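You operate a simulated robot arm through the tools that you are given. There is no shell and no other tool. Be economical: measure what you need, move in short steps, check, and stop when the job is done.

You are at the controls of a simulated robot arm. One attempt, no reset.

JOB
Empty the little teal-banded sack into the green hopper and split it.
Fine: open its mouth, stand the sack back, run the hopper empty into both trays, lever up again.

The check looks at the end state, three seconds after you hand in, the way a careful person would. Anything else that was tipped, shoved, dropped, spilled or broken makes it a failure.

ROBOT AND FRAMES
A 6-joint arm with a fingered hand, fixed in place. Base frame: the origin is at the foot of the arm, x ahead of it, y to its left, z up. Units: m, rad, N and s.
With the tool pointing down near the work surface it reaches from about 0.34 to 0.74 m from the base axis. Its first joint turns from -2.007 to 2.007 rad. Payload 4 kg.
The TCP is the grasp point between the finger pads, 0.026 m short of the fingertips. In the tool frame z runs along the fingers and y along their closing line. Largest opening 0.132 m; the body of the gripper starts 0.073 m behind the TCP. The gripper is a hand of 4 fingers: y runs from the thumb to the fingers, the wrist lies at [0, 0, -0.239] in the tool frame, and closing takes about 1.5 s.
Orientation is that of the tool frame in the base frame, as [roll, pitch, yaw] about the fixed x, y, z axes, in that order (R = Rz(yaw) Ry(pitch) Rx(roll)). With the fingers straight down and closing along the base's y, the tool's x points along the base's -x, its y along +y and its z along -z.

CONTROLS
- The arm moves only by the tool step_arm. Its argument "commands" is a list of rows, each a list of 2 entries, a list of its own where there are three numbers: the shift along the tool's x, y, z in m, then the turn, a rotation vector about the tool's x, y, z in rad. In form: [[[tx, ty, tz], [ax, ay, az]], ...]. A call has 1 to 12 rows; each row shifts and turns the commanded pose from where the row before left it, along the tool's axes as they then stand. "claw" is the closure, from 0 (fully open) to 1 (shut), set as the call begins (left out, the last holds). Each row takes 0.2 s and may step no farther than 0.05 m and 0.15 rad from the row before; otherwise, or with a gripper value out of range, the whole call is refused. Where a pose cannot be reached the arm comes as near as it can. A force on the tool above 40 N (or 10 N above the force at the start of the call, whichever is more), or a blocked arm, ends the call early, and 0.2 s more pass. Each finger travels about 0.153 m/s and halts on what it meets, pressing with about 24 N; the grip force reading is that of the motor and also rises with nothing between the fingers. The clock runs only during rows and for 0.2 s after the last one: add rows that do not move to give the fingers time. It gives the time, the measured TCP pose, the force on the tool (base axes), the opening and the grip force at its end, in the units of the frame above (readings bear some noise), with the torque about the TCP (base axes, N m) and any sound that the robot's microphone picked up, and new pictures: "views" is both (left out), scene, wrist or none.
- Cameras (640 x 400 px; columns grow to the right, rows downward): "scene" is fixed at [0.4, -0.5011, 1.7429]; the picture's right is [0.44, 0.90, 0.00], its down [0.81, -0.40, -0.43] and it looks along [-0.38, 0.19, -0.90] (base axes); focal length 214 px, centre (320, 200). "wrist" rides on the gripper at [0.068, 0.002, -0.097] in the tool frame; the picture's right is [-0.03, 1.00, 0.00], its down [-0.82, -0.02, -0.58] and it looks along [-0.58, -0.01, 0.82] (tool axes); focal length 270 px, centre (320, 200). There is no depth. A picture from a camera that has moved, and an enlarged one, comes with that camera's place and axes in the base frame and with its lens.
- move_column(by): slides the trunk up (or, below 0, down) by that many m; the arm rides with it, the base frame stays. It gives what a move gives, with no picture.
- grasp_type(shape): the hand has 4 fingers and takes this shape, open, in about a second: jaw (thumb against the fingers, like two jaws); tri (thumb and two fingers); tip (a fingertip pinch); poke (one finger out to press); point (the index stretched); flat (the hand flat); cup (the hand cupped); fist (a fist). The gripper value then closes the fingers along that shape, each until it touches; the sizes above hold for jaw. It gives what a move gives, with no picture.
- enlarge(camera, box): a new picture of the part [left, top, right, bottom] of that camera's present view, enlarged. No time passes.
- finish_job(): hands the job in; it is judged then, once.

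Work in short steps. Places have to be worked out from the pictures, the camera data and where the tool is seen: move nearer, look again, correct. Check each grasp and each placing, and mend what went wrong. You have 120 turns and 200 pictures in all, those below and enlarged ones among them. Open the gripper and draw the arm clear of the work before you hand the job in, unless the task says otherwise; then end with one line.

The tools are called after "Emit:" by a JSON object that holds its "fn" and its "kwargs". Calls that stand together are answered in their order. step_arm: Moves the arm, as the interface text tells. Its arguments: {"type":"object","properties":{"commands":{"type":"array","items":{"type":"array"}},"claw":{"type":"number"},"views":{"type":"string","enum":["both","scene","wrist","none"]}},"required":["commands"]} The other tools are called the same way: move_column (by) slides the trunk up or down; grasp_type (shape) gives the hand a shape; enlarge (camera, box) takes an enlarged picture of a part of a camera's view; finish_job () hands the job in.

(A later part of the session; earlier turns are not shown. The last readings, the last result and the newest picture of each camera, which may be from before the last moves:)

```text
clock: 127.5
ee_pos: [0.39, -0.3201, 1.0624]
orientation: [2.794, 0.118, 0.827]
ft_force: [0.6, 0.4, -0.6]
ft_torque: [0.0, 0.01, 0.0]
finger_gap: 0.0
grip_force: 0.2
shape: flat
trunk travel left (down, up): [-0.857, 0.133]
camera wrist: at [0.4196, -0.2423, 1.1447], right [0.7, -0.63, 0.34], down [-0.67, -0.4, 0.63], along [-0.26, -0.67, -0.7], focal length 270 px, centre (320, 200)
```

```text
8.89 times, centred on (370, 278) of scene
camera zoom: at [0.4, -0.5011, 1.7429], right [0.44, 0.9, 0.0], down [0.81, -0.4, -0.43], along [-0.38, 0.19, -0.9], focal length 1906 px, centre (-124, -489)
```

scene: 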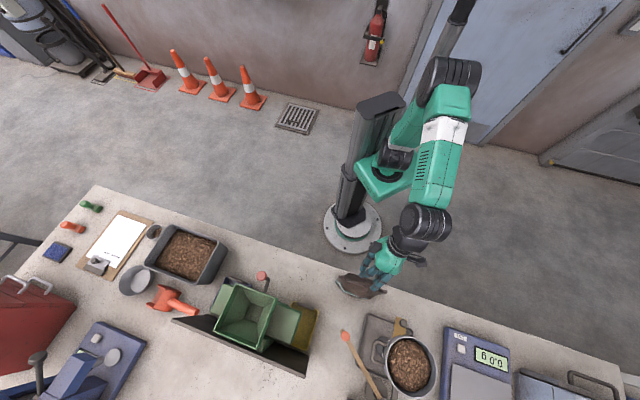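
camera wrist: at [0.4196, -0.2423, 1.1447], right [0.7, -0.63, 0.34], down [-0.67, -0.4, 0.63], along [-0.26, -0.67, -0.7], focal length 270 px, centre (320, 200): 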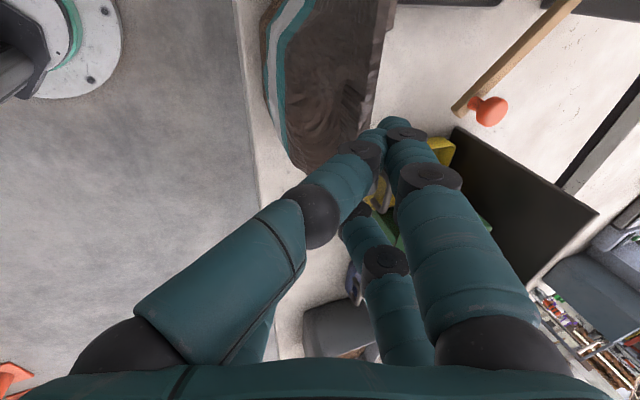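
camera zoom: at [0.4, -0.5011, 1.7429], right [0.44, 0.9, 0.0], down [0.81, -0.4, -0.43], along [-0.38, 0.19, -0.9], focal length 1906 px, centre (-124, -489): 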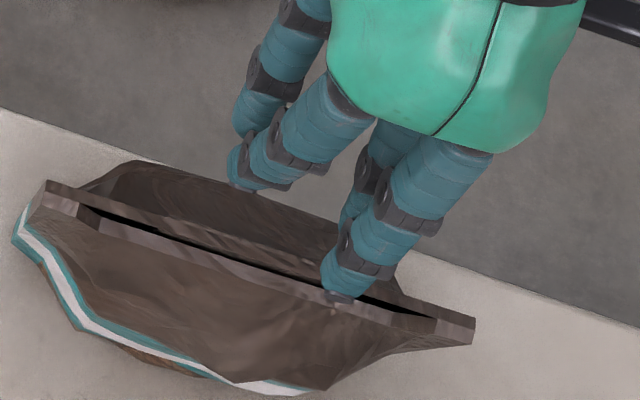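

The tip is about 4-7 mm outward of the slit line. I'll shift 3 mm in and press down 3 cm in small steps.

Emit:
{"fn": "step_arm", "kwargs": {"commands": [[[0, -0.003, -0.001], [0, 0, 0]], [[0.0006, -0.0019, 0.0052], [0, 0, 0]], [[0.0006, -0.0019, 0.0052], [0, 0, 0]], [[0.0006, -0.0019, 0.0052], [0, 0, 0]], [[0.0006, -0.0019, 0.0052], [0, 0, 0]]], "views": "none"}}

Emit:
{"fn": "enlarge", "kwargs": {"camera": "scene", "box": [334, 255, 406, 300]}}

```text
clock: 128.7
ee_pos: [0.3871, -0.3189, 1.0417]
orientation: [2.788, 0.117, 0.826]
ft_force: [-2.1, 1.5, 11.5]
ft_torque: [-0.2, -0.5, 0.01]
finger_gap: 0.0003
grip_force: 0.1
shape: flat
trunk travel left (down, up): [-0.857, 0.133]
```

```text
8.89 times, centred on (370, 278) of scene
camera zoom: at [0.4, -0.5011, 1.7429], right [0.44, 0.9, 0.0], down [0.81, -0.4, -0.43], along [-0.38, 0.19, -0.9], focal length 1906 px, centre (-124, -489)
```

zoom: 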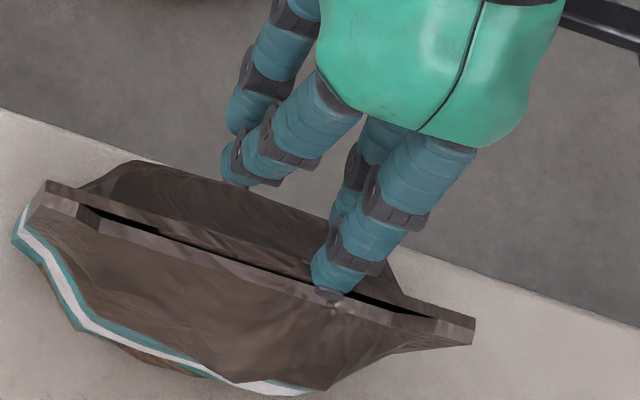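

There is 11.5 N of contact on the near lip, with the torque giving n≈-5.6 mm. I'll lift, shift 5.5 mm outward and press again.

Emit:
{"fn": "step_arm", "kwargs": {"commands": [[[-0.0009, 0.0027, -0.0075], [0, 0, 0]], [[0, 0.0052, 0.0018], [0, 0, 0]], [[0.0006, -0.0019, 0.0052], [0, 0, 0]], [[0.0006, -0.0019, 0.0052], [0, 0, 0]], [[0.0006, -0.0019, 0.0052], [0, 0, 0]]], "views": "none"}}

Emit:
{"fn": "enlarge", "kwargs": {"camera": "scene", "box": [334, 255, 406, 300]}}

```text
clock: 129.9
ee_pos: [0.391, -0.3208, 1.0321]
orientation: [2.789, 0.119, 0.825]
ft_force: [-0.5, 0.4, 7.7]
ft_torque: [-0.1, -0.3, 0.01]
finger_gap: 0.0001
grip_force: 0.0
shape: flat
trunk travel left (down, up): [-0.857, 0.133]
```

```text
8.89 times, centred on (370, 278) of scene
camera zoom: at [0.4, -0.5011, 1.7429], right [0.44, 0.9, 0.0], down [0.81, -0.4, -0.43], along [-0.38, 0.19, -0.9], focal length 1906 px, centre (-124, -489)
```

zoom: 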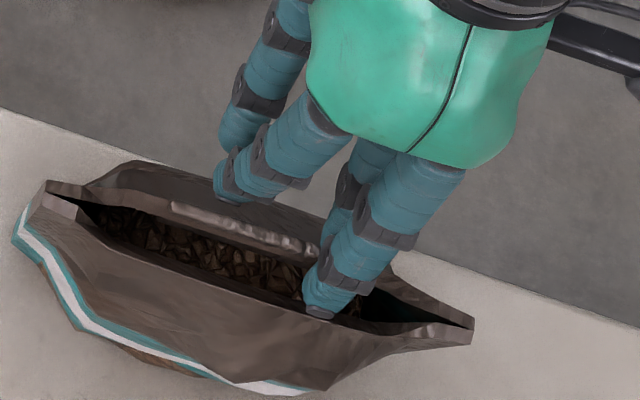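

The mouth popped wide open, about 3 cm, with chips clearly visible. I'll withdraw straight up and see whether it stays.

Emit:
{"fn": "step_arm", "kwargs": {"commands": [[[-0.0022, 0.0068, -0.0188], [0, 0, 0]], [[-0.0022, 0.0068, -0.0188], [0, 0, 0]], [[-0.004, 0.0136, -0.0376], [0, 0, 0]], [[-0.004, 0.0136, -0.0376], [0, 0, 0]]], "views": "wrist"}}

Emit:
{"fn": "enlarge", "kwargs": {"camera": "scene", "box": [334, 255, 406, 300]}}

```text
clock: 130.9
ee_pos: [0.3955, -0.3136, 1.1472]
orientation: [2.786, 0.135, 0.821]
ft_force: [0.4, 0.5, -0.2]
ft_torque: [0.01, 0.01, -0.02]
finger_gap: 0.0
grip_force: 0.1
shape: flat
out of reach, approached as far as the arm can: row 4
trunk travel left (down, up): [-0.857, 0.133]
camera wrist: at [0.4265, -0.2349, 1.2276], right [0.7, -0.62, 0.35], down [-0.66, -0.39, 0.64], along [-0.26, -0.68, -0.69], focal length 270 px, centre (320, 200)
```

wrist: 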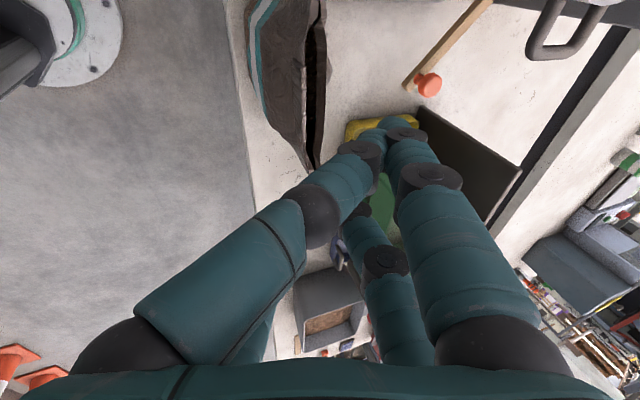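

```text
8.89 times, centred on (370, 278) of scene
camera zoom: at [0.4, -0.5011, 1.7429], right [0.44, 0.9, 0.0], down [0.81, -0.4, -0.43], along [-0.38, 0.19, -0.9], focal length 1906 px, centre (-124, -489)
```

zoom: 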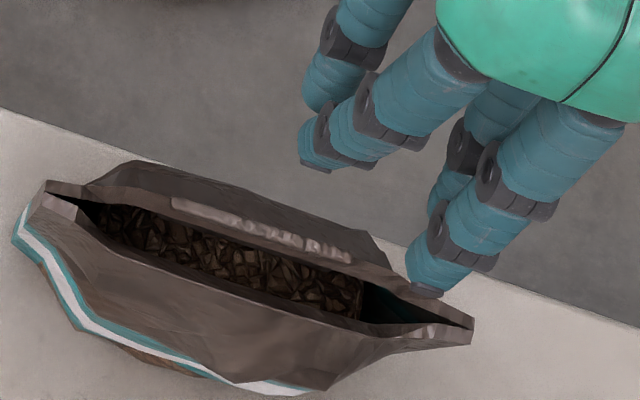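

The mouth stays open on its own, and the sack hasn't moved. I'll untilt, take the jaw shape and return to the same side-grip pose above the sack.

Emit:
{"fn": "step_arm", "kwargs": {"commands": [[[0, 0, 0], [0.118, 0, 0]], [[0, 0, 0], [0.118, 0, 0]], [[0, 0, 0], [0.118, 0, 0]]], "views": "none"}}

Emit:
{"fn": "grasp_type", "kwargs": {"shape": "jaw"}}

Emit:
{"fn": "step_arm", "kwargs": {"commands": [[[0.01, 0, -0.04], [0, -0.137, 0]], [[0.01, 0, -0.03], [0, -0.137, 0]], [[0, 0, 0], [0, -0.137, 0]], [[0, 0, 0], [0, -0.137, 0]], [[0, 0, 0], [0, -0.137, 0]], [[0, 0, 0], [0, -0.137, 0]], [[0, 0, 0], [0, -0.137, 0]], [[0, 0, 0], [0, -0.137, 0]]], "views": "none"}}

```text
clock: 131.7
ee_pos: [0.388, -0.2926, 1.106]
orientation: [3.109, 0.218, 0.817]
ft_force: [-0.5, 0.0, -0.3]
ft_torque: [0.0, -0.02, 0.04]
finger_gap: 0.0001
grip_force: 0.1
shape: flat
out of reach, approached as far as the arm can: row 1, 2, 3
trunk travel left (down, up): [-0.857, 0.133]
```

```text
clock: 132.6
ee_pos: [0.3899, -0.293, 1.105]
orientation: [3.106, 0.218, 0.816]
ft_force: [-0.1, -0.5, 0.0]
ft_torque: [0.03, -0.03, -0.01]
finger_gap: 0.132
grip_force: 0.2
shape: jaw
trunk travel left (down, up): [-0.857, 0.133]
```

```text
clock: 134.4
ee_pos: [0.4136, -0.2662, 1.1682]
orientation: [3.065, 1.281, 0.75]
ft_force: [-0.2, -0.1, -1.1]
ft_torque: [0.01, -0.01, 0.02]
finger_gap: 0.1322
grip_force: 0.1
shape: jaw
trunk travel left (down, up): [-0.857, 0.133]
```

Heading and pitch match the earlier grip. I'll shift over the sack and lower in stages.

Emit:
{"fn": "step_arm", "kwargs": {"commands": [[[-0.0053, 0.0325, 0.0167], [0, 0.025, 0]], [[-0.0053, 0.0325, 0.0167], [0, 0.024, 0]], [[0, 0, 0], [0, 0, 0]]], "views": "none"}}

Emit:
{"fn": "move_column", "kwargs": {"by": -0.1}}

Emit:
{"fn": "enlarge", "kwargs": {"camera": "scene", "box": [324, 230, 484, 330]}}

```text
clock: 135.2
ee_pos: [0.4368, -0.3371, 1.1716]
orientation: [3.078, 1.229, 0.763]
ft_force: [0.5, 0.1, -0.9]
ft_torque: [0.02, 0.0, -0.02]
finger_gap: 0.1317
grip_force: 0.0
shape: jaw
trunk travel left (down, up): [-0.857, 0.133]
```

```text
clock: 136.5
ee_pos: [0.437, -0.337, 1.0709]
orientation: [3.078, 1.231, 0.762]
ft_force: [-0.5, 0.4, -0.1]
ft_torque: [-0.01, -0.02, 0.03]
finger_gap: 0.1319
grip_force: 0.3
shape: jaw
trunk travel left (down, up): [-0.757, 0.233]
```

```text
4.00 times, centred on (404, 280) of scene
camera zoom: at [0.4, -0.5011, 1.7429], right [0.44, 0.9, 0.0], down [0.81, -0.4, -0.43], along [-0.38, 0.19, -0.9], focal length 858 px, centre (-16, -120)
```

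zoom: 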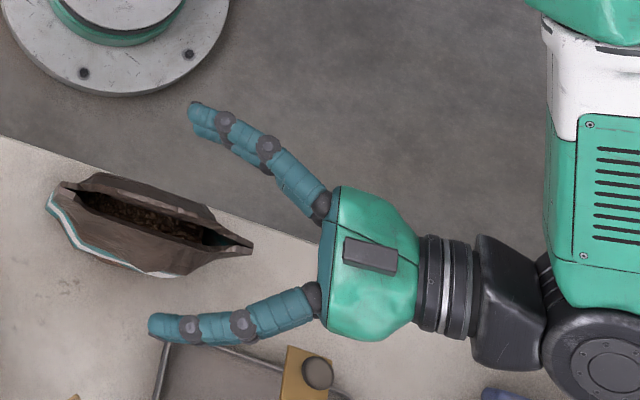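

Well aligned. I'll lower to grip height and close on the body.

Emit:
{"fn": "move_column", "kwargs": {"by": -0.135}}

Emit:
{"fn": "step_arm", "kwargs": {"commands": [[[0, 0, 0], [0, 0, 0]], [[0, 0, 0], [0, 0, 0]], [[0, 0, 0], [0, 0, 0]], [[0, 0, 0], [0, 0, 0]], [[0, 0, 0], [0, 0, 0]], [[0, 0, 0], [0, 0, 0]]], "claw": 0.8, "views": "none"}}

Emit:
{"fn": "move_column", "kwargs": {"by": 0.05}}

Emit:
{"fn": "enlarge", "kwargs": {"camera": "scene", "box": [324, 230, 484, 330]}}

```text
clock: 138.1
ee_pos: [0.4358, -0.3358, 0.9366]
orientation: [3.078, 1.231, 0.762]
ft_force: [-0.4, 0.3, -0.2]
ft_torque: [0.03, -0.02, -0.02]
finger_gap: 0.1321
grip_force: 0.0
shape: jaw
trunk travel left (down, up): [-0.622, 0.368]
```

```text
clock: 139.5
ee_pos: [0.4372, -0.3382, 0.9347]
orientation: [3.078, 1.23, 0.763]
ft_force: [-1.4, -0.7, 0.3]
ft_torque: [0.05, 0.04, 0.0]
finger_gap: 0.0555
grip_force: 24.0
shape: jaw
trunk travel left (down, up): [-0.622, 0.368]
```

```text
clock: 140.4
ee_pos: [0.4368, -0.3375, 0.9852]
orientation: [3.081, 1.229, 0.763]
ft_force: [-1.0, 0.0, -5.3]
ft_torque: [0.07, -0.12, -0.01]
finger_gap: 0.0553
grip_force: 23.9
shape: jaw
trunk travel left (down, up): [-0.672, 0.318]
```

```text
4.00 times, centred on (404, 280) of scene
camera zoom: at [0.4, -0.5011, 1.7429], right [0.44, 0.9, 0.0], down [0.81, -0.4, -0.43], along [-0.38, 0.19, -0.9], focal length 858 px, centre (-16, -120)
```

zoom: 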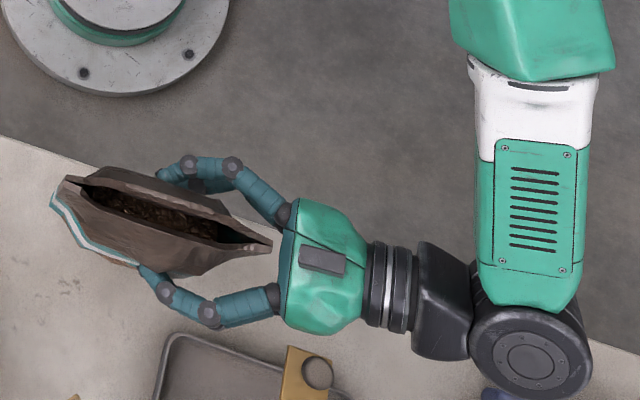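

The sack is held with its mouth wide open. I'll raise to travel height and go back to the same arm configuration used before.

Emit:
{"fn": "move_column", "kwargs": {"by": 0.057}}

Emit:
{"fn": "step_arm", "kwargs": {"commands": [[[-0.0448, 0, -0.0158], [0, 0, 0]], [[-0.0448, 0, -0.0158], [0, 0, 0]], [[-0.0448, 0, -0.0158], [0, 0, 0]], [[-0.0448, 0, -0.0158], [0, 0, 0]]], "views": "none"}}

Emit:
{"fn": "step_arm", "kwargs": {"commands": [[[-0.0093, 0.0265, 0.0265], [0, 0, 0]], [[-0.0093, 0.0265, 0.0265], [0, 0, 0]], [[-0.0093, 0.0265, 0.0265], [0, 0, 0]], [[-0.0093, 0.0265, 0.0265], [0, 0, 0]]], "views": "scene"}}

```text
clock: 141.4
ee_pos: [0.4381, -0.3361, 1.0418]
orientation: [3.08, 1.23, 0.765]
ft_force: [0.3, 0.0, -5.1]
ft_torque: [0.09, -0.11, 0.0]
finger_gap: 0.0554
grip_force: 23.8
shape: jaw
trunk travel left (down, up): [-0.729, 0.261]
```

```text
clock: 142.4
ee_pos: [0.4336, -0.3333, 1.2367]
orientation: [3.083, 1.231, 0.765]
ft_force: [-0.1, -2.1, -4.3]
ft_torque: [0.09, -0.13, -0.01]
finger_gap: 0.0554
grip_force: 23.5
shape: jaw
trunk travel left (down, up): [-0.729, 0.261]
```

```text
clock: 143.4
ee_pos: [0.4212, -0.4794, 1.2196]
orientation: [3.074, 1.232, 0.758]
ft_force: [-0.6, -0.5, -4.3]
ft_torque: [0.11, -0.04, -0.02]
finger_gap: 0.0551
grip_force: 23.5
shape: jaw
out of reach, approached as far as the arm can: row 3, 4
trunk travel left (down, up): [-0.729, 0.261]
```

scene: 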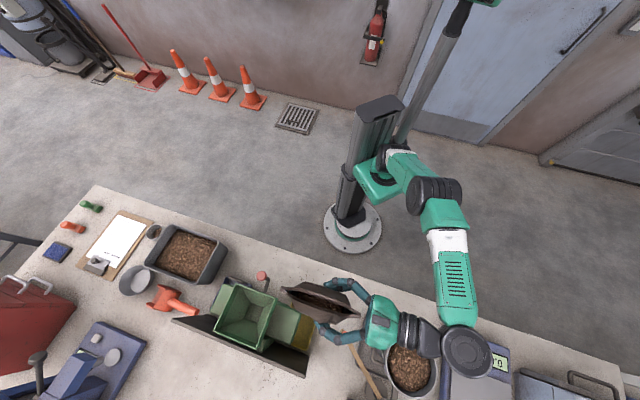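

I'm carrying it fine. Now I yaw the hand to point outward, as before.

Emit:
{"fn": "step_arm", "kwargs": {"commands": [[[0, 0, 0], [-0.132, 0, -0.0465]], [[0, 0, 0], [-0.132, 0, -0.0465]], [[0, 0, 0], [-0.132, 0, -0.0465]], [[0, 0, 0], [-0.132, 0, -0.0465]], [[0, 0, 0], [-0.132, 0, -0.0465]], [[0, 0, 0], [-0.132, 0, -0.0465]], [[0, 0, 0], [-0.132, 0, -0.0465]], [[0, 0, 0], [-0.132, 0, -0.0465]], [[0, 0, 0], [-0.132, 0, -0.0465]]], "views": "wrist"}}

```text
clock: 145.4
ee_pos: [0.4214, -0.478, 1.2208]
orientation: [3.112, 1.25, 2.054]
ft_force: [0.0, -0.1, -4.8]
ft_torque: [0.12, 0.09, -0.01]
finger_gap: 0.0549
grip_force: 24.7
shape: jaw
trunk travel left (down, up): [-0.729, 0.261]
camera wrist: at [0.3673, -0.3782, 1.1845], right [0.88, 0.48, 0.03], down [-0.17, 0.24, 0.96], along [0.45, -0.84, 0.29], focal length 270 px, centre (320, 200)
```

wrist: 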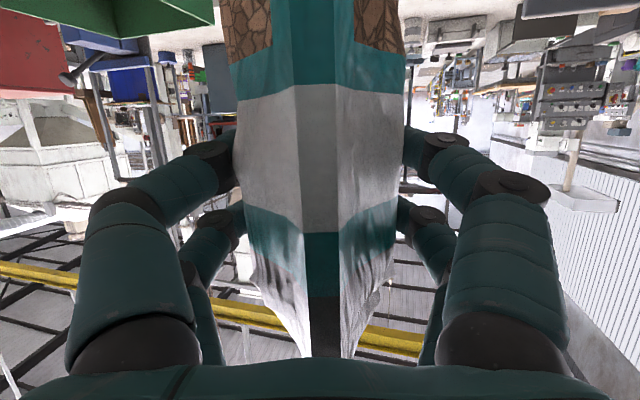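

Heading is -60°, good enough. I'll move to the pre-pour position at the hopper's right, still high.

Emit:
{"fn": "step_arm", "kwargs": {"commands": [[[-0.0103, -0.023, 0.0306], [0, 0, 0]], [[-0.0103, -0.023, 0.0306], [0, 0, 0]], [[-0.0103, -0.023, 0.0306], [0, 0, 0]], [[-0.0103, -0.023, 0.0306], [0, 0, 0]]], "views": "none"}}

Emit:
{"fn": "enlarge", "kwargs": {"camera": "scene", "box": [180, 240, 380, 390]}}

```text
clock: 146.4
ee_pos: [0.4047, -0.633, 1.217]
orientation: [3.046, 1.249, 1.978]
ft_force: [-0.6, -0.3, -4.3]
ft_torque: [0.07, 0.13, 0.0]
finger_gap: 0.055
grip_force: 24.5
shape: jaw
out of reach, approached as far as the arm can: row 4
trunk travel left (down, up): [-0.729, 0.261]
```

```text
2.67 times, centred on (280, 315) of scene
camera zoom: at [0.4, -0.5011, 1.7429], right [0.44, 0.9, 0.0], down [0.81, -0.4, -0.43], along [-0.38, 0.19, -0.9], focal length 572 px, centre (427, -107)
```

zoom: 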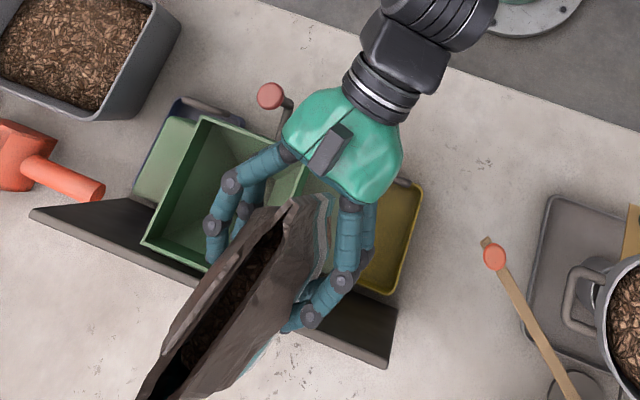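

The geometry matches. I'll rotate about the sack's own long axis so the slit stays level, going to 60° first.

Emit:
{"fn": "step_arm", "kwargs": {"commands": [[[0, 0, 0], [-0.0415, 0, 0.1232]], [[0, 0, 0], [-0.0415, 0, 0.1232]], [[0, 0, 0], [-0.0415, 0, 0.1232]], [[0, 0, 0], [-0.0415, 0, 0.1232]], [[0, 0, 0], [-0.0415, 0, 0.1232]], [[0, 0, 0], [-0.0415, 0, 0.1232]], [[0, 0, 0], [-0.0415, 0, 0.1232]], [[0, 0, 0], [-0.0415, 0, 0.1232]]], "views": "wrist"}}

Emit:
{"fn": "enlarge", "kwargs": {"camera": "scene", "box": [180, 240, 380, 390]}}

```text
clock: 148.2
ee_pos: [0.4046, -0.6318, 1.2198]
orientation: [1.76, 0.544, 0.882]
ft_force: [-0.7, 0.1, -4.0]
ft_torque: [0.08, 0.11, 0.0]
finger_gap: 0.0551
grip_force: 24.0
shape: jaw
out of reach, approached as far as the arm can: row 1
trunk travel left (down, up): [-0.729, 0.261]
camera wrist: at [0.3756, -0.5189, 1.2003], right [0.45, 0.26, 0.85], down [-0.86, -0.14, 0.5], along [0.25, -0.96, 0.15], focal length 270 px, centre (320, 200)
```

wrist: 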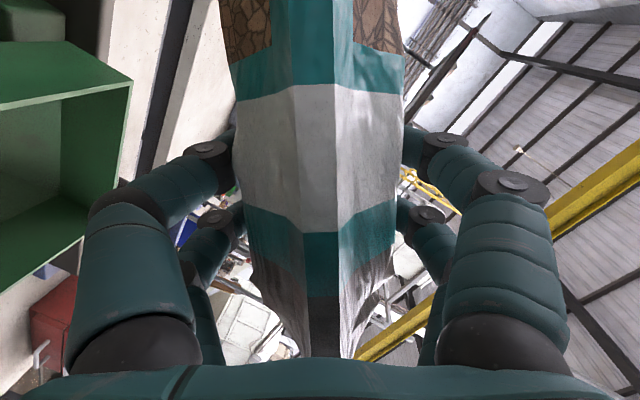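

```text
2.67 times, centred on (280, 315) of scene
camera zoom: at [0.4, -0.5011, 1.7429], right [0.44, 0.9, 0.0], down [0.81, -0.4, -0.43], along [-0.38, 0.19, -0.9], focal length 572 px, centre (427, -107)
```

zoom: 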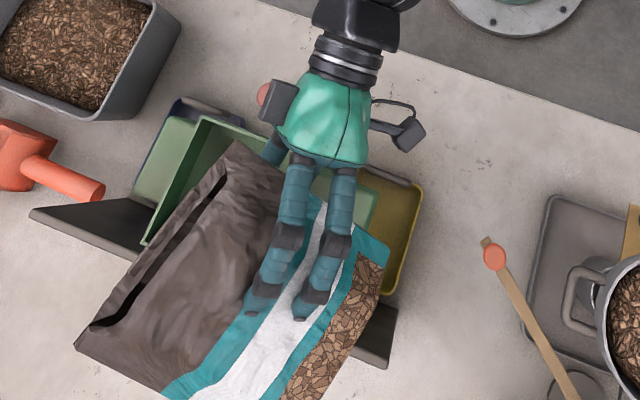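

The mouth is centred over the hopper to within 2 cm and the slit is level. I'll lower 4 cm and roll on to about 90°.

Emit:
{"fn": "move_column", "kwargs": {"by": -0.04}}

Emit:
{"fn": "step_arm", "kwargs": {"commands": [[[0, 0, 0], [-0.0415, 0, 0.1232]], [[0, 0, 0], [-0.0415, 0, 0.1232]], [[0, 0, 0], [-0.0415, 0, 0.1232]], [[0, 0, 0], [-0.0415, 0, 0.1232]], [[0, 0, 0], [0, 0, 0]]], "views": "none"}}

Emit:
{"fn": "enlarge", "kwargs": {"camera": "scene", "box": [180, 240, 380, 390]}}

```text
clock: 149.1
ee_pos: [0.4052, -0.633, 1.1801]
orientation: [1.761, 0.545, 0.883]
ft_force: [0.2, -0.1, -4.7]
ft_torque: [0.08, 0.11, 0.0]
finger_gap: 0.0549
grip_force: 24.3
shape: jaw
trunk travel left (down, up): [-0.689, 0.301]
```

```text
clock: 150.2
ee_pos: [0.4061, -0.6323, 1.181]
orientation: [1.576, 0.052, 0.832]
ft_force: [-0.1, -0.1, -5.3]
ft_torque: [0.06, 0.12, 0.0]
finger_gap: 0.0548
grip_force: 23.9
shape: jaw
trunk travel left (down, up): [-0.689, 0.301]
```

```text
2.67 times, centred on (280, 315) of scene
camera zoom: at [0.4, -0.5011, 1.7429], right [0.44, 0.9, 0.0], down [0.81, -0.4, -0.43], along [-0.38, 0.19, -0.9], focal length 572 px, centre (427, -107)
```

zoom: 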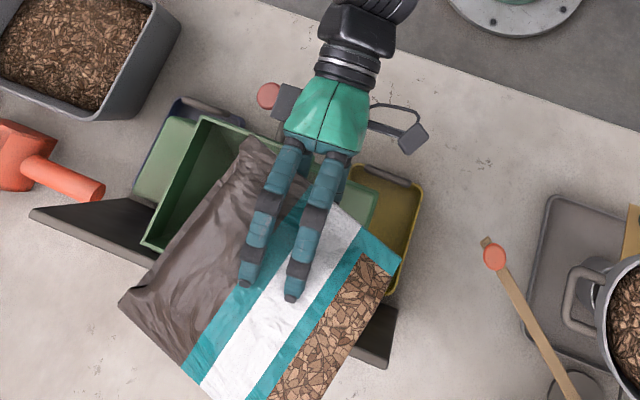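

The mouth is over the hopper, with the far end slightly long. I'll pull in 8 mm and continue to about 110° in slow steps.

Emit:
{"fn": "step_arm", "kwargs": {"commands": [[[0.0026, 0, -0.0076], [0, 0, 0]], [[0, 0, 0], [-0.032, 0, 0.0948]], [[0, 0, 0], [0, 0, 0]], [[0, 0, 0], [-0.032, 0, 0.0948]], [[0, 0, 0], [0, 0, 0]], [[0, 0, 0], [-0.032, 0, 0.0948]], [[0, 0, 0], [0, 0, 0]]], "views": "none"}}

Emit:
{"fn": "enlarge", "kwargs": {"camera": "scene", "box": [180, 240, 380, 390]}}

```text
clock: 151.8
ee_pos: [0.4013, -0.6249, 1.18]
orientation: [1.479, -0.229, 0.847]
ft_force: [-1.2, 0.1, -4.2]
ft_torque: [0.08, 0.14, 0.0]
finger_gap: 0.0554
grip_force: 24.6
shape: jaw
trunk travel left (down, up): [-0.689, 0.301]
```

```text
2.67 times, centred on (280, 315) of scene
camera zoom: at [0.4, -0.5011, 1.7429], right [0.44, 0.9, 0.0], down [0.81, -0.4, -0.43], along [-0.38, 0.19, -0.9], focal length 572 px, centre (427, -107)
```

zoom: 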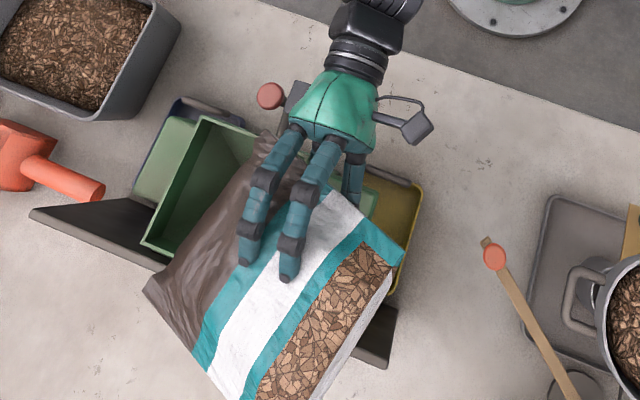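

At 104° there is still no outflow reading. I'll continue to about 128°, shifting slightly so the mouth stays centred.

Emit:
{"fn": "step_arm", "kwargs": {"commands": [[[-0.0026, 0.0013, -0.0009], [-0.032, 0, 0.0948]], [[0, 0, 0], [0, 0, 0]], [[-0.0026, 0.0013, -0.0009], [-0.032, 0, 0.0948]], [[0, 0, 0], [0, 0, 0]], [[-0.0026, 0.0013, -0.0009], [-0.032, 0, 0.0948]], [[0, 0, 0], [0, 0, 0]], [[-0.0026, 0.0013, -0.0009], [-0.032, 0, 0.0948]], [[0, 0, 0], [0, 0, 0]]], "views": "none"}}

Emit:
{"fn": "enlarge", "kwargs": {"camera": "scene", "box": [180, 240, 380, 390]}}

```text
clock: 153.7
ee_pos: [0.3905, -0.632, 1.1796]
orientation: [1.321, -0.603, 0.917]
ft_force: [-0.2, 0.5, -4.4]
ft_torque: [0.08, 0.14, 0.02]
finger_gap: 0.055
grip_force: 24.2
shape: jaw
trunk travel left (down, up): [-0.689, 0.301]
```

```text
2.67 times, centred on (280, 315) of scene
camera zoom: at [0.4, -0.5011, 1.7429], right [0.44, 0.9, 0.0], down [0.81, -0.4, -0.43], along [-0.38, 0.19, -0.9], focal length 572 px, centre (427, -107)
```

zoom: 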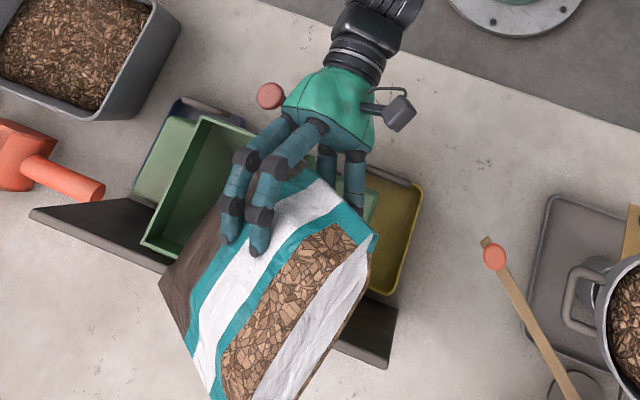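

At 126° it's still full. I'll raise 2 cm and go on to about 150°, keeping the mouth centred.

Emit:
{"fn": "move_column", "kwargs": {"by": 0.02}}

Emit:
{"fn": "step_arm", "kwargs": {"commands": [[[-0.003, 0.0033, -0.001], [-0.032, 0, 0.0948]], [[0, 0, 0], [0, 0, 0]], [[-0.003, 0.0033, -0.001], [-0.032, 0, 0.0948]], [[0, 0, 0], [0, 0, 0]], [[-0.003, 0.0033, -0.001], [-0.032, 0, 0.0948]], [[0, 0, 0], [0, 0, 0]], [[-0.003, 0.0033, -0.001], [-0.032, 0, 0.0948]], [[0, 0, 0], [0, 0, 0]]]}}

Emit:
{"fn": "enlarge", "kwargs": {"camera": "scene", "box": [180, 240, 380, 390]}}

```text
clock: 154.3
ee_pos: [0.3905, -0.6319, 1.1991]
orientation: [1.322, -0.605, 0.915]
ft_force: [1.0, 0.0, -3.9]
ft_torque: [0.09, 0.09, 0.0]
finger_gap: 0.0552
grip_force: 24.0
shape: jaw
trunk travel left (down, up): [-0.709, 0.281]
```

```text
clock: 156.1
ee_pos: [0.3739, -0.6396, 1.2008]
orientation: [1.048, -0.956, 1.117]
ft_force: [0.0, 0.2, -5.0]
ft_torque: [0.12, 0.1, 0.0]
finger_gap: 0.055
grip_force: 23.7
shape: jaw
trunk travel left (down, up): [-0.709, 0.281]
camera wrist: at [0.3324, -0.533, 1.2282], right [-0.77, -0.43, 0.48], down [-0.54, 0.02, -0.84], along [0.35, -0.9, -0.24], focal length 270 px, centre (320, 200)
```

scene: 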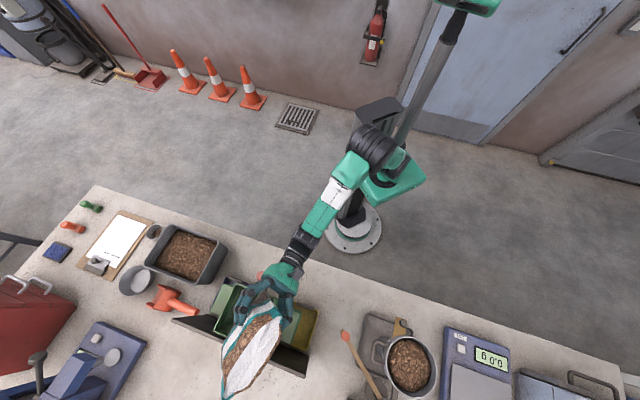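
wrist: 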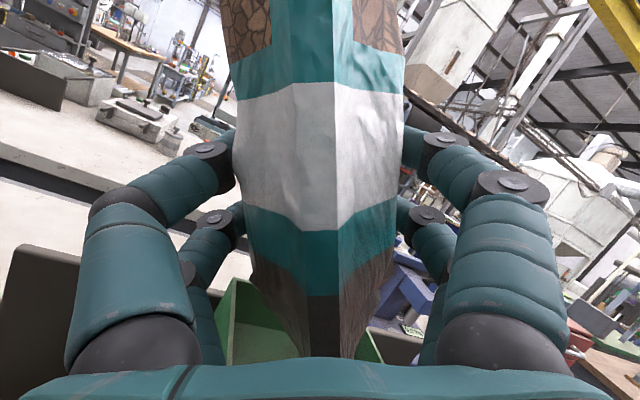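

```text
2.67 times, centred on (280, 315) of scene
camera zoom: at [0.4, -0.5011, 1.7429], right [0.44, 0.9, 0.0], down [0.81, -0.4, -0.43], along [-0.38, 0.19, -0.9], focal length 572 px, centre (427, -107)
```

zoom: 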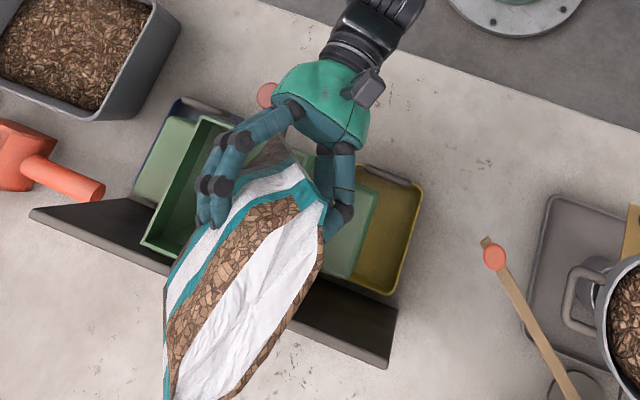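

At 148° the mouth should be open, yet the weight is unchanged, so the chips may be bridging under the squeeze. I'll shake gently over the hopper.

Emit:
{"fn": "step_arm", "kwargs": {"commands": [[[0, 0, 0], [0, 0, 0.1]], [[0, 0, 0], [0, 0, -0.1]], [[0, 0, 0], [0, 0, 0.1]], [[0, 0, 0], [0, 0, -0.1]], [[0, 0, 0], [0, 0, 0.1]], [[0, 0, 0], [0, 0, -0.1]], [[0.015, 0, 0.005], [0, 0, 0]], [[-0.015, 0, -0.005], [0, 0, 0]], [[0.015, 0, 0.005], [0, 0, 0]], [[-0.015, 0, -0.005], [0, 0, 0]]], "views": "none"}}

Emit:
{"fn": "enlarge", "kwargs": {"camera": "scene", "box": [180, 240, 380, 390]}}

```text
clock: 158.3
ee_pos: [0.3744, -0.6396, 1.2005]
orientation: [1.048, -0.955, 1.116]
ft_force: [0.6, 0.7, -4.8]
ft_torque: [0.07, 0.1, -0.01]
finger_gap: 0.0551
grip_force: 24.3
shape: jaw
trunk travel left (down, up): [-0.709, 0.281]
```

```text
2.67 times, centred on (280, 315) of scene
camera zoom: at [0.4, -0.5011, 1.7429], right [0.44, 0.9, 0.0], down [0.81, -0.4, -0.43], along [-0.38, 0.19, -0.9], focal length 572 px, centre (427, -107)
```

zoom: 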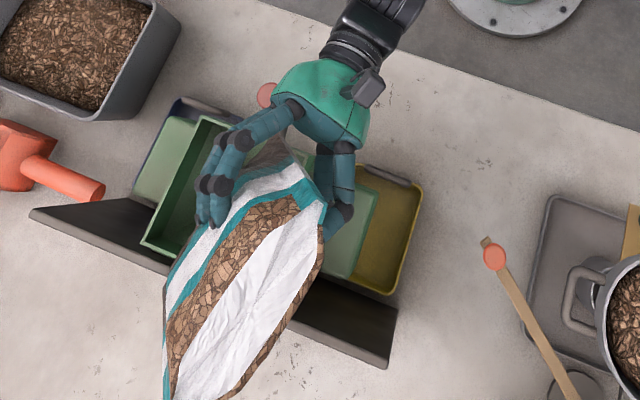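

Still no flow. I'll roll back to about 60° to look at the mouth and see whether it closed again.

Emit:
{"fn": "step_arm", "kwargs": {"commands": [[[0, 0, 0], [0.0415, 0, -0.1232]], [[0, 0, 0], [0.0415, 0, -0.1232]], [[0, 0, 0], [0.0415, 0, -0.1232]], [[0, 0, 0], [0.0415, 0, -0.1232]], [[0, 0, 0], [0.0415, 0, -0.1232]], [[0, 0, 0], [0.0415, 0, -0.1232]], [[0, 0, 0], [0.0415, 0, -0.1232]], [[0, 0, 0], [0.0415, 0, -0.1232]], [[0, 0, 0], [0.0415, 0, -0.1232]], [[0, 0, 0], [0.0415, 0, -0.1232]], [[0, 0, 0], [0.0415, 0, -0.1232]], [[0, 0, 0], [0.0415, 0, -0.1232]]], "views": "none"}}

Emit:
{"fn": "enlarge", "kwargs": {"camera": "scene", "box": [180, 260, 320, 370]}}

```text
clock: 160.9
ee_pos: [0.374, -0.6397, 1.1993]
orientation: [1.738, 0.49, 0.873]
ft_force: [-0.1, 0.1, -4.2]
ft_torque: [0.05, 0.12, 0.0]
finger_gap: 0.0549
grip_force: 23.7
shape: jaw
trunk travel left (down, up): [-0.709, 0.281]
```

```text
3.64 times, centred on (250, 315) of scene
camera zoom: at [0.4, -0.5011, 1.7429], right [0.44, 0.9, 0.0], down [0.81, -0.4, -0.43], along [-0.38, 0.19, -0.9], focal length 780 px, centre (574, -218)
```

zoom: 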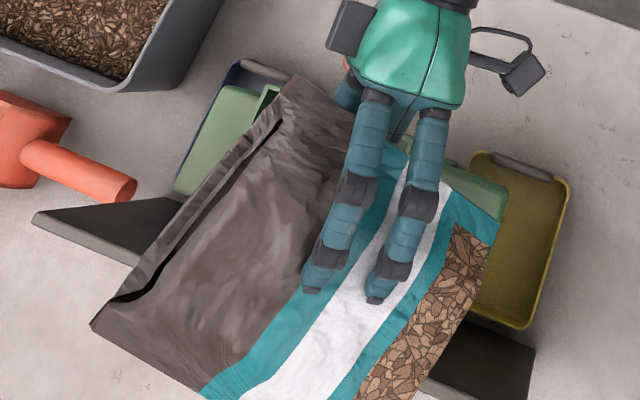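

The gap has shrunk steadily since I opened it: about 2.6 cm at t=131, 1.5 at t=146 and 0.8 now. So the mouth slowly relaxes shut, and I have to open it wider and pour within about 12 s. I'll take the sack back and prepare a fast sequence.

Emit:
{"fn": "step_arm", "kwargs": {"commands": [[[0, 0, 0], [0.0415, 0, -0.1232]], [[0, 0, 0], [0.0415, 0, -0.1232]], [[0, 0, 0], [0.0415, 0, -0.1232]], [[0, 0, 0], [0.0415, 0, -0.1232]], [[0, 0, 0], [0.0415, 0, -0.1232]], [[0, 0, 0], [0.0415, 0, -0.1232]], [[0, 0, 0], [0.0415, 0, -0.1232]], [[0, 0, 0], [0.0415, 0, -0.1232]]], "views": "none"}}

Emit:
{"fn": "step_arm", "kwargs": {"commands": [[[0.0094, 0.0302, -0.0279], [0, 0, 0]], [[0.0094, 0.0302, -0.0279], [0, 0, 0]], [[0.0094, 0.0302, -0.0279], [0, 0, 0]], [[0.0094, 0.0302, -0.0279], [0, 0, 0]]], "views": "none"}}

Emit:
{"fn": "step_arm", "kwargs": {"commands": [[[0, 0, 0], [0.132, 0, 0.0465]], [[0, 0, 0], [0.132, 0, 0.0465]], [[0, 0, 0], [0.132, 0, 0.0465]], [[0, 0, 0], [0.132, 0, 0.0465]], [[0, 0, 0], [0.132, 0, 0.0465]], [[0, 0, 0], [0.132, 0, 0.0465]], [[0, 0, 0], [0.132, 0, 0.0465]], [[0, 0, 0], [0.132, 0, 0.0465]], [[0, 0, 0], [0.132, 0, 0.0465]]], "views": "none"}}

```text
clock: 162.7
ee_pos: [0.3747, -0.6403, 1.2014]
orientation: [3.093, 1.256, 2.035]
ft_force: [0.0, 0.3, -4.6]
ft_torque: [0.13, 0.06, -0.02]
finger_gap: 0.0549
grip_force: 23.6
shape: jaw
trunk travel left (down, up): [-0.709, 0.281]
```

```text
clock: 163.7
ee_pos: [0.4229, -0.4785, 1.2014]
orientation: [3.091, 1.258, 2.03]
ft_force: [-0.4, -0.2, -4.2]
ft_torque: [0.11, 0.06, -0.01]
finger_gap: 0.0547
grip_force: 24.2
shape: jaw
trunk travel left (down, up): [-0.709, 0.281]
```

```text
clock: 165.7
ee_pos: [0.4233, -0.4776, 1.1997]
orientation: [3.057, 1.222, 0.74]
ft_force: [-0.9, -0.5, -4.6]
ft_torque: [0.09, -0.08, 0.02]
finger_gap: 0.0548
grip_force: 24.1
shape: jaw
trunk travel left (down, up): [-0.709, 0.281]
```

The retrace is reproducible. I'll set the trunk once at the height used for the wedge-in, and place the sack back at its spot with yaw 41°, using only the arm, which also tests the fast path.

Emit:
{"fn": "move_column", "kwargs": {"by": 0.036}}

Emit:
{"fn": "step_arm", "kwargs": {"commands": [[[0.0096, -0.0211, -0.0265], [0, 0, 0]], [[0.0096, -0.0211, -0.0265], [0, 0, 0]], [[0.0096, -0.0211, -0.0265], [0, 0, 0]], [[0.0096, -0.0211, -0.0265], [0.099, 0, 0.035]], [[0, 0, 0], [0, 0, 0]]], "views": "none"}}

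Emit:
{"fn": "step_arm", "kwargs": {"commands": [[[0.0396, 0, 0.0143], [0, 0, 0]], [[0.0396, 0, 0.0143], [0, 0, 0]], [[0.0396, 0, 0.0143], [0, 0, 0]], [[0.0396, 0, 0.0143], [0, 0, 0]], [[0.0396, 0, 0.0143], [0, 0, 0]], [[0.0396, 0, 0.0143], [0, 0, 0]]], "views": "scene"}}

```text
clock: 166.5
ee_pos: [0.4229, -0.4783, 1.2365]
orientation: [3.054, 1.222, 0.739]
ft_force: [-0.5, -0.3, -5.3]
ft_torque: [0.12, -0.08, 0.01]
finger_gap: 0.0548
grip_force: 23.9
shape: jaw
trunk travel left (down, up): [-0.745, 0.245]
```

```text
clock: 167.7
ee_pos: [0.4401, -0.3363, 1.2344]
orientation: [3.056, 1.22, 0.634]
ft_force: [0.1, -0.1, -4.6]
ft_torque: [0.11, -0.13, 0.0]
finger_gap: 0.0545
grip_force: 24.1
shape: jaw
trunk travel left (down, up): [-0.745, 0.245]
```

```text
clock: 169.1
ee_pos: [0.4423, -0.3447, 0.9807]
orientation: [3.058, 1.22, 0.635]
ft_force: [-0.3, 0.6, -5.0]
ft_torque: [0.09, -0.09, 0.0]
finger_gap: 0.0544
grip_force: 24.0
shape: jaw
trunk travel left (down, up): [-0.745, 0.245]
```

scene: 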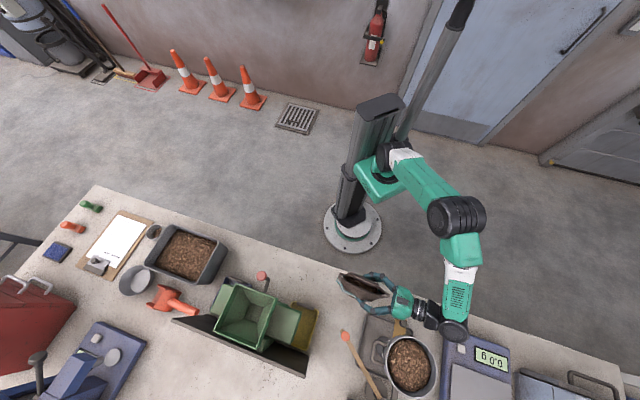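

Arm-only lowering works. I'll lower the last 4.4 cm, re-centre 9 mm, and check the mouth's current opening.

Emit:
{"fn": "step_arm", "kwargs": {"commands": [[[0.0205, -0.009, 0.0074], [0, 0, 0]], [[0.0185, 0, 0.0067], [0, 0, 0]], [[0.0015, 0, 0.0005], [0, 0, 0]]], "views": "none"}}

Emit:
{"fn": "enlarge", "kwargs": {"camera": "scene", "box": [334, 240, 446, 310]}}

```text
clock: 169.9
ee_pos: [0.4385, -0.3384, 0.9383]
orientation: [3.057, 1.219, 0.634]
ft_force: [-0.3, 0.6, -3.9]
ft_torque: [0.07, -0.19, 0.08]
finger_gap: 0.0547
grip_force: 24.2
shape: jaw
trunk travel left (down, up): [-0.745, 0.245]
```

```text
5.71 times, centred on (390, 275) of scene
camera zoom: at [0.4, -0.5011, 1.7429], right [0.44, 0.9, 0.0], down [0.81, -0.4, -0.43], along [-0.38, 0.19, -0.9], focal length 1226 px, centre (-80, -229)
```

zoom: 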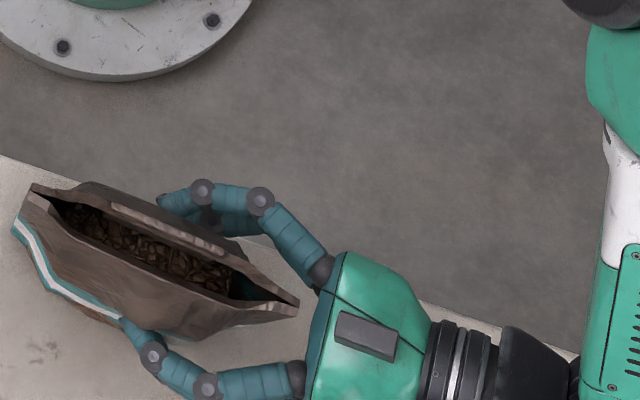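

The mouth is still 2.5-3 cm open, so it does stay put. The chips evidently bridge in that gap, and I need it wider. I'll release the sack, point the tool down, insert closed fingers into the open mouth and spread them to widen it symmetrically.

Emit:
{"fn": "step_arm", "kwargs": {"commands": [[[0.003, 0, 0.001], [0, 0, 0]]], "views": "none"}}

Emit:
{"fn": "step_arm", "kwargs": {"commands": [[[0, 0, 0], [0, 0, 0]], [[0, 0, 0], [0, 0, 0]], [[0, 0, 0], [0, 0, 0]], [[0, 0, 0], [0, 0, 0]], [[-0.0396, 0, -0.0143], [0, 0, 0]], [[-0.0396, 0, -0.0143], [0, 0, 0]], [[-0.0396, 0, -0.0143], [0, 0, 0]], [[-0.0396, 0, -0.0143], [0, 0, 0]], [[-0.0396, 0, -0.0143], [0, 0, 0]], [[-0.0396, 0, -0.0143], [0, 0, 0]]], "claw": 0, "views": "none"}}

Emit:
{"fn": "step_arm", "kwargs": {"commands": [[[0, 0, 0], [0, 0.1355, 0]], [[0, 0, 0], [0, 0.1355, 0]], [[0, 0, 0], [0, 0.1355, 0]], [[0, 0, 0], [0, 0.1355, 0]], [[0, 0, 0], [0, 0.1355, 0]], [[0, 0, 0], [0, 0.1355, 0]], [[0, 0, 0], [0, 0.1355, 0]], [[0, 0, 0], [0, 0.1355, 0]], [[0, 0, 0], [0, 0.1355, 0]]], "views": "wrist"}}

```text
clock: 170.3
ee_pos: [0.4393, -0.3379, 0.9361]
orientation: [3.051, 1.221, 0.629]
ft_force: [2.1, 1.0, 2.6]
ft_torque: [-0.02, 0.17, 0.01]
finger_gap: 0.0542
grip_force: 23.8
shape: jaw
trunk travel left (down, up): [-0.745, 0.245]
```

```text
clock: 172.5
ee_pos: [0.4314, -0.3286, 1.1885]
orientation: [3.054, 1.221, 0.633]
ft_force: [0.3, -0.5, 0.4]
ft_torque: [0.01, 0.02, 0.01]
finger_gap: 0.1319
grip_force: 0.0
shape: jaw
trunk travel left (down, up): [-0.745, 0.245]
```

```text
clock: 174.5
ee_pos: [0.4338, -0.3314, 1.1878]
orientation: [3.059, 0.269, 0.705]
ft_force: [-0.2, -0.2, -1.1]
ft_torque: [0.0, 0.01, 0.0]
finger_gap: 0.1317
grip_force: 0.0
shape: jaw
out of reach, approached as far as the arm can: row 8, 9
trunk travel left (down, up): [-0.745, 0.245]
camera wrist: at [0.4991, -0.2672, 1.2607], right [0.64, -0.76, 0.09], down [-0.53, -0.36, 0.77], along [-0.55, -0.54, -0.63], focal length 270 px, centre (320, 200)
```

wrist: 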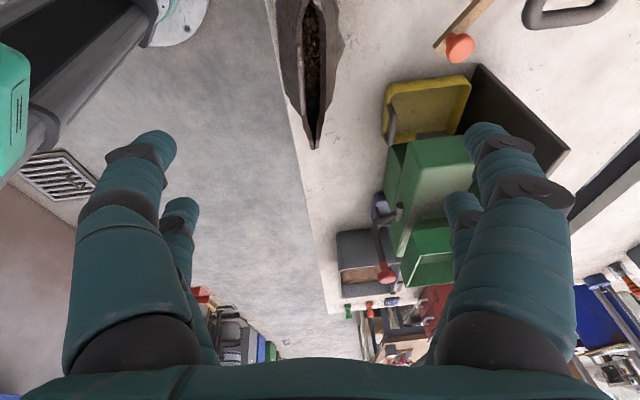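

The sack stands with its mouth open. I'll level the tool, centre it over the mouth at about z=1.12 and close the fingers into a narrow bundle.

Emit:
{"fn": "step_arm", "kwargs": {"commands": [[[-0.0018, 0.0012, 0.037], [0, 0, 0]], [[-0.0018, 0.0012, 0.037], [0, 0, 0]], [[0, 0, 0], [0.083, 0.09, 0]], [[0, 0, 0], [0, 0.09, 0]], [[0, 0, 0], [0, 0.09, 0]], [[0, 0, 0], [0, 0, 0]], [[0, 0, 0], [0, 0, 0]]], "claw": 1, "views": "wrist"}}

```text
clock: 176.1
ee_pos: [0.4193, -0.3502, 1.1136]
orientation: [3.084, 0.268, 0.704]
ft_force: [1.2, -0.3, 0.0]
ft_torque: [0.01, -0.04, 0.01]
finger_gap: 0.0
grip_force: 24.1
shape: jaw
out of reach, approached as far as the arm can: row 3, 4, 5
trunk travel left (down, up): [-0.745, 0.245]
camera wrist: at [0.4852, -0.2888, 1.1877], right [0.64, -0.77, 0.06], down [-0.52, -0.37, 0.77], along [-0.57, -0.53, -0.63], focal length 270 px, centre (320, 200)
```

wrist: 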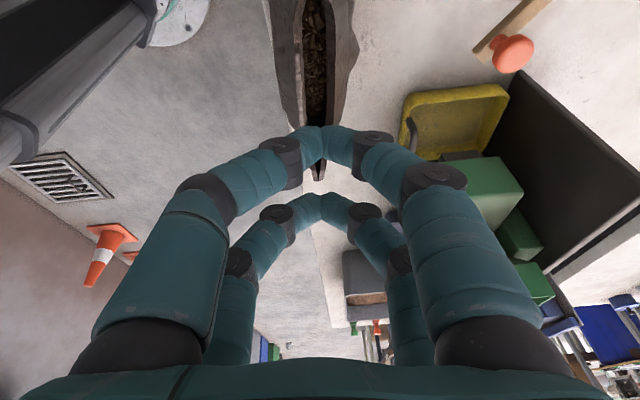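

The hand is centred over the mouth, leaning 15° along the slit, which is fine. I'll lower the closed bundle to mouth level and look.

Emit:
{"fn": "step_arm", "kwargs": {"commands": [[[0.0052, 0, 0.0193], [0, 0, 0]], [[0.0052, 0, 0.0193], [0, 0, 0]], [[0.0052, 0, 0.0193], [0, 0, 0]], [[0.0039, 0, 0.0145], [0, 0, 0]]], "views": "wrist"}}

Emit:
{"fn": "enlarge", "kwargs": {"camera": "scene", "box": [334, 250, 430, 310]}}

```text
clock: 177.1
ee_pos: [0.4208, -0.3551, 1.0393]
orientation: [3.085, 0.268, 0.705]
ft_force: [0.3, -0.9, -0.9]
ft_torque: [0.02, -0.02, 0.0]
finger_gap: 0.0
grip_force: 23.7
shape: jaw
trunk travel left (down, up): [-0.745, 0.245]
camera wrist: at [0.4879, -0.2934, 1.1127], right [0.64, -0.77, 0.06], down [-0.52, -0.37, 0.77], along [-0.57, -0.53, -0.63], focal length 270 px, centre (320, 200)
```

wrist: 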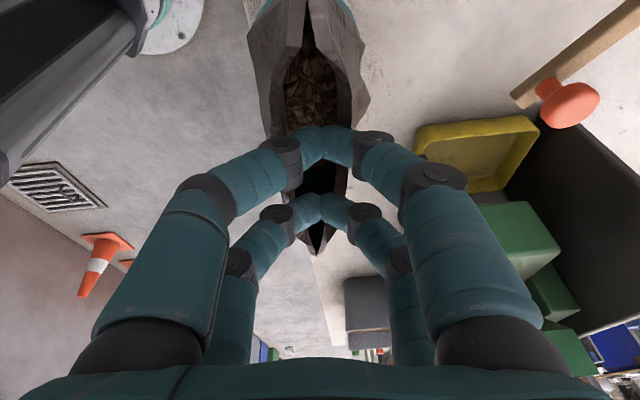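

```text
6.67 times, centred on (382, 280) of scene
camera zoom: at [0.4, -0.5011, 1.7429], right [0.44, 0.9, 0.0], down [0.81, -0.4, -0.43], along [-0.38, 0.19, -0.9], focal length 1430 px, centre (-93, -333)
```

zoom: 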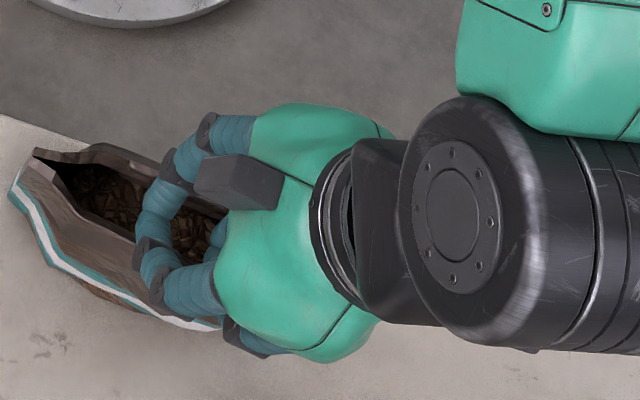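

The finger bundle is centred over the open mouth. I'll go 3.5 cm down into it and then open the fingers progressively to spread the lips.

Emit:
{"fn": "step_arm", "kwargs": {"commands": [[[0.0031, 0, 0.0116], [0, 0, 0]], [[0.0031, 0, 0.0116], [0, 0, 0]], [[0.0031, 0, 0.0116], [0, 0, 0]]], "views": "none"}}

Emit:
{"fn": "step_arm", "kwargs": {"commands": [[[0, 0, 0], [0, 0, 0]], [[0, 0, 0], [0, 0, 0]], [[0, 0, 0], [0, 0, 0]]], "claw": 0.65, "views": "wrist"}}

Emit:
{"fn": "enlarge", "kwargs": {"camera": "scene", "box": [334, 250, 430, 310]}}

```text
clock: 177.9
ee_pos: [0.4231, -0.3603, 1.018]
orientation: [3.064, 0.267, 0.701]
ft_force: [-0.1, 0.0, 16.8]
ft_torque: [0.49, -0.04, -0.04]
finger_gap: 0.0
grip_force: 24.1
shape: jaw
trunk travel left (down, up): [-0.745, 0.245]
stopped in row 3: the force on the tool passed its limit at 49 N (the readings are from after the stop); the commanded pose is now the measured one
```

```text
clock: 178.7
ee_pos: [0.4229, -0.3589, 1.0183]
orientation: [3.066, 0.268, 0.701]
ft_force: [0.8, -4.4, 32.1]
ft_torque: [0.81, 0.13, 0.01]
finger_gap: 0.036
grip_force: 0.1
shape: jaw
trunk travel left (down, up): [-0.745, 0.245]
camera wrist: at [0.4887, -0.2955, 1.0917], right [0.64, -0.76, 0.08], down [-0.53, -0.36, 0.77], along [-0.56, -0.53, -0.63], focal length 270 px, centre (320, 200)
```

wrist: 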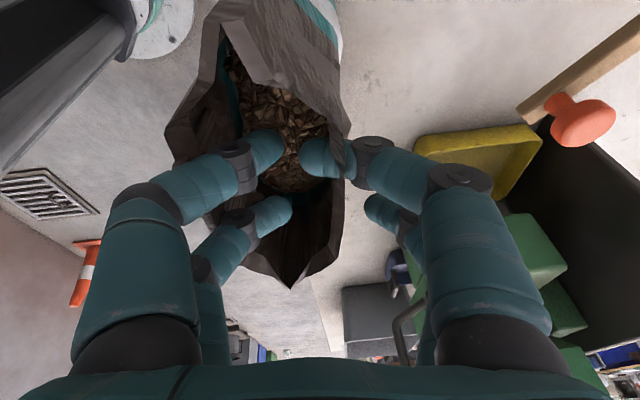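

```text
6.67 times, centred on (382, 280) of scene
camera zoom: at [0.4, -0.5011, 1.7429], right [0.44, 0.9, 0.0], down [0.81, -0.4, -0.43], along [-0.38, 0.19, -0.9], focal length 1430 px, centre (-93, -333)
```

zoom: 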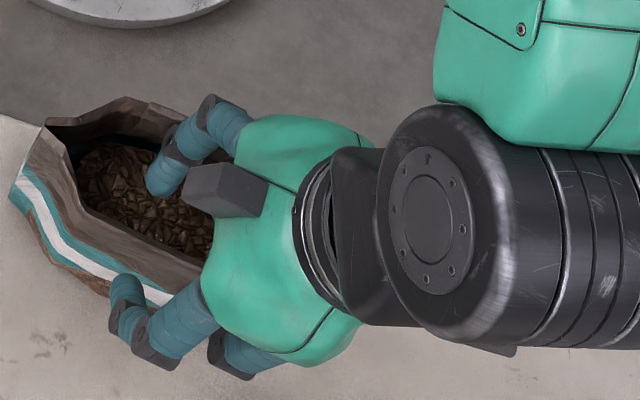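

The mouth is now very wide, about 7 cm, with the chips fully visible. Force is 32 N because one finger rests on a lip, so I'll withdraw straight up now and look.

Emit:
{"fn": "step_arm", "kwargs": {"commands": [[[-0.0052, 0.001, -0.0193], [0, 0, 0]], [[-0.0105, 0.002, -0.0385], [0, 0, 0]], [[-0.0105, 0.002, -0.0385], [0, 0, 0]], [[-0.0105, 0.002, -0.0385], [0, 0, 0]]], "views": "none"}}

Emit:
{"fn": "enlarge", "kwargs": {"camera": "scene", "box": [334, 240, 446, 310]}}

Emit:
{"fn": "enlarge", "kwargs": {"camera": "wrist", "box": [200, 0, 440, 200]}}

```text
clock: 179.7
ee_pos: [0.4205, -0.357, 1.1571]
orientation: [3.07, 0.272, 0.703]
ft_force: [-0.5, 0.4, -0.3]
ft_torque: [0.02, -0.02, -0.01]
finger_gap: 0.0458
grip_force: 0.1
shape: jaw
trunk travel left (down, up): [-0.745, 0.245]
```

```text
5.71 times, centred on (390, 275) of scene
camera zoom: at [0.4, -0.5011, 1.7429], right [0.44, 0.9, 0.0], down [0.81, -0.4, -0.43], along [-0.38, 0.19, -0.9], focal length 1226 px, centre (-80, -229)
```

zoom: 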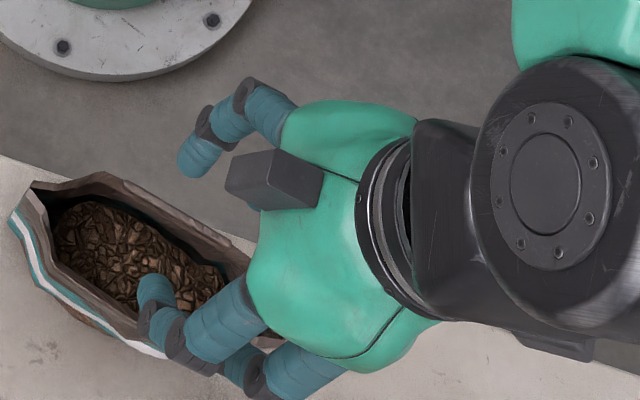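

```text
2.00 times, centred on (320, 100) of wrist
camera zoom: at [0.4881, -0.2933, 1.2316], right [0.64, -0.76, 0.08], down [-0.52, -0.36, 0.77], along [-0.56, -0.53, -0.63], focal length 541 px, centre (320, 400)
```

zoom: 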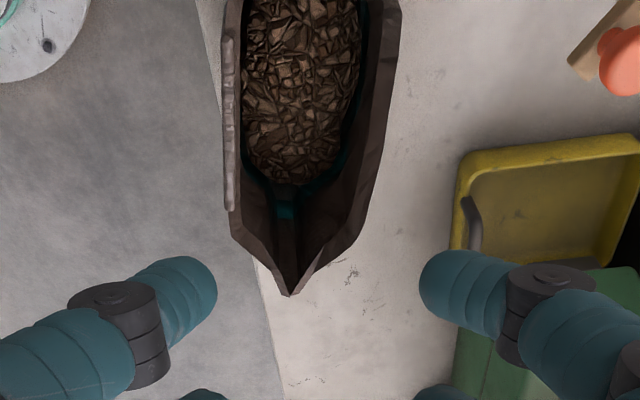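

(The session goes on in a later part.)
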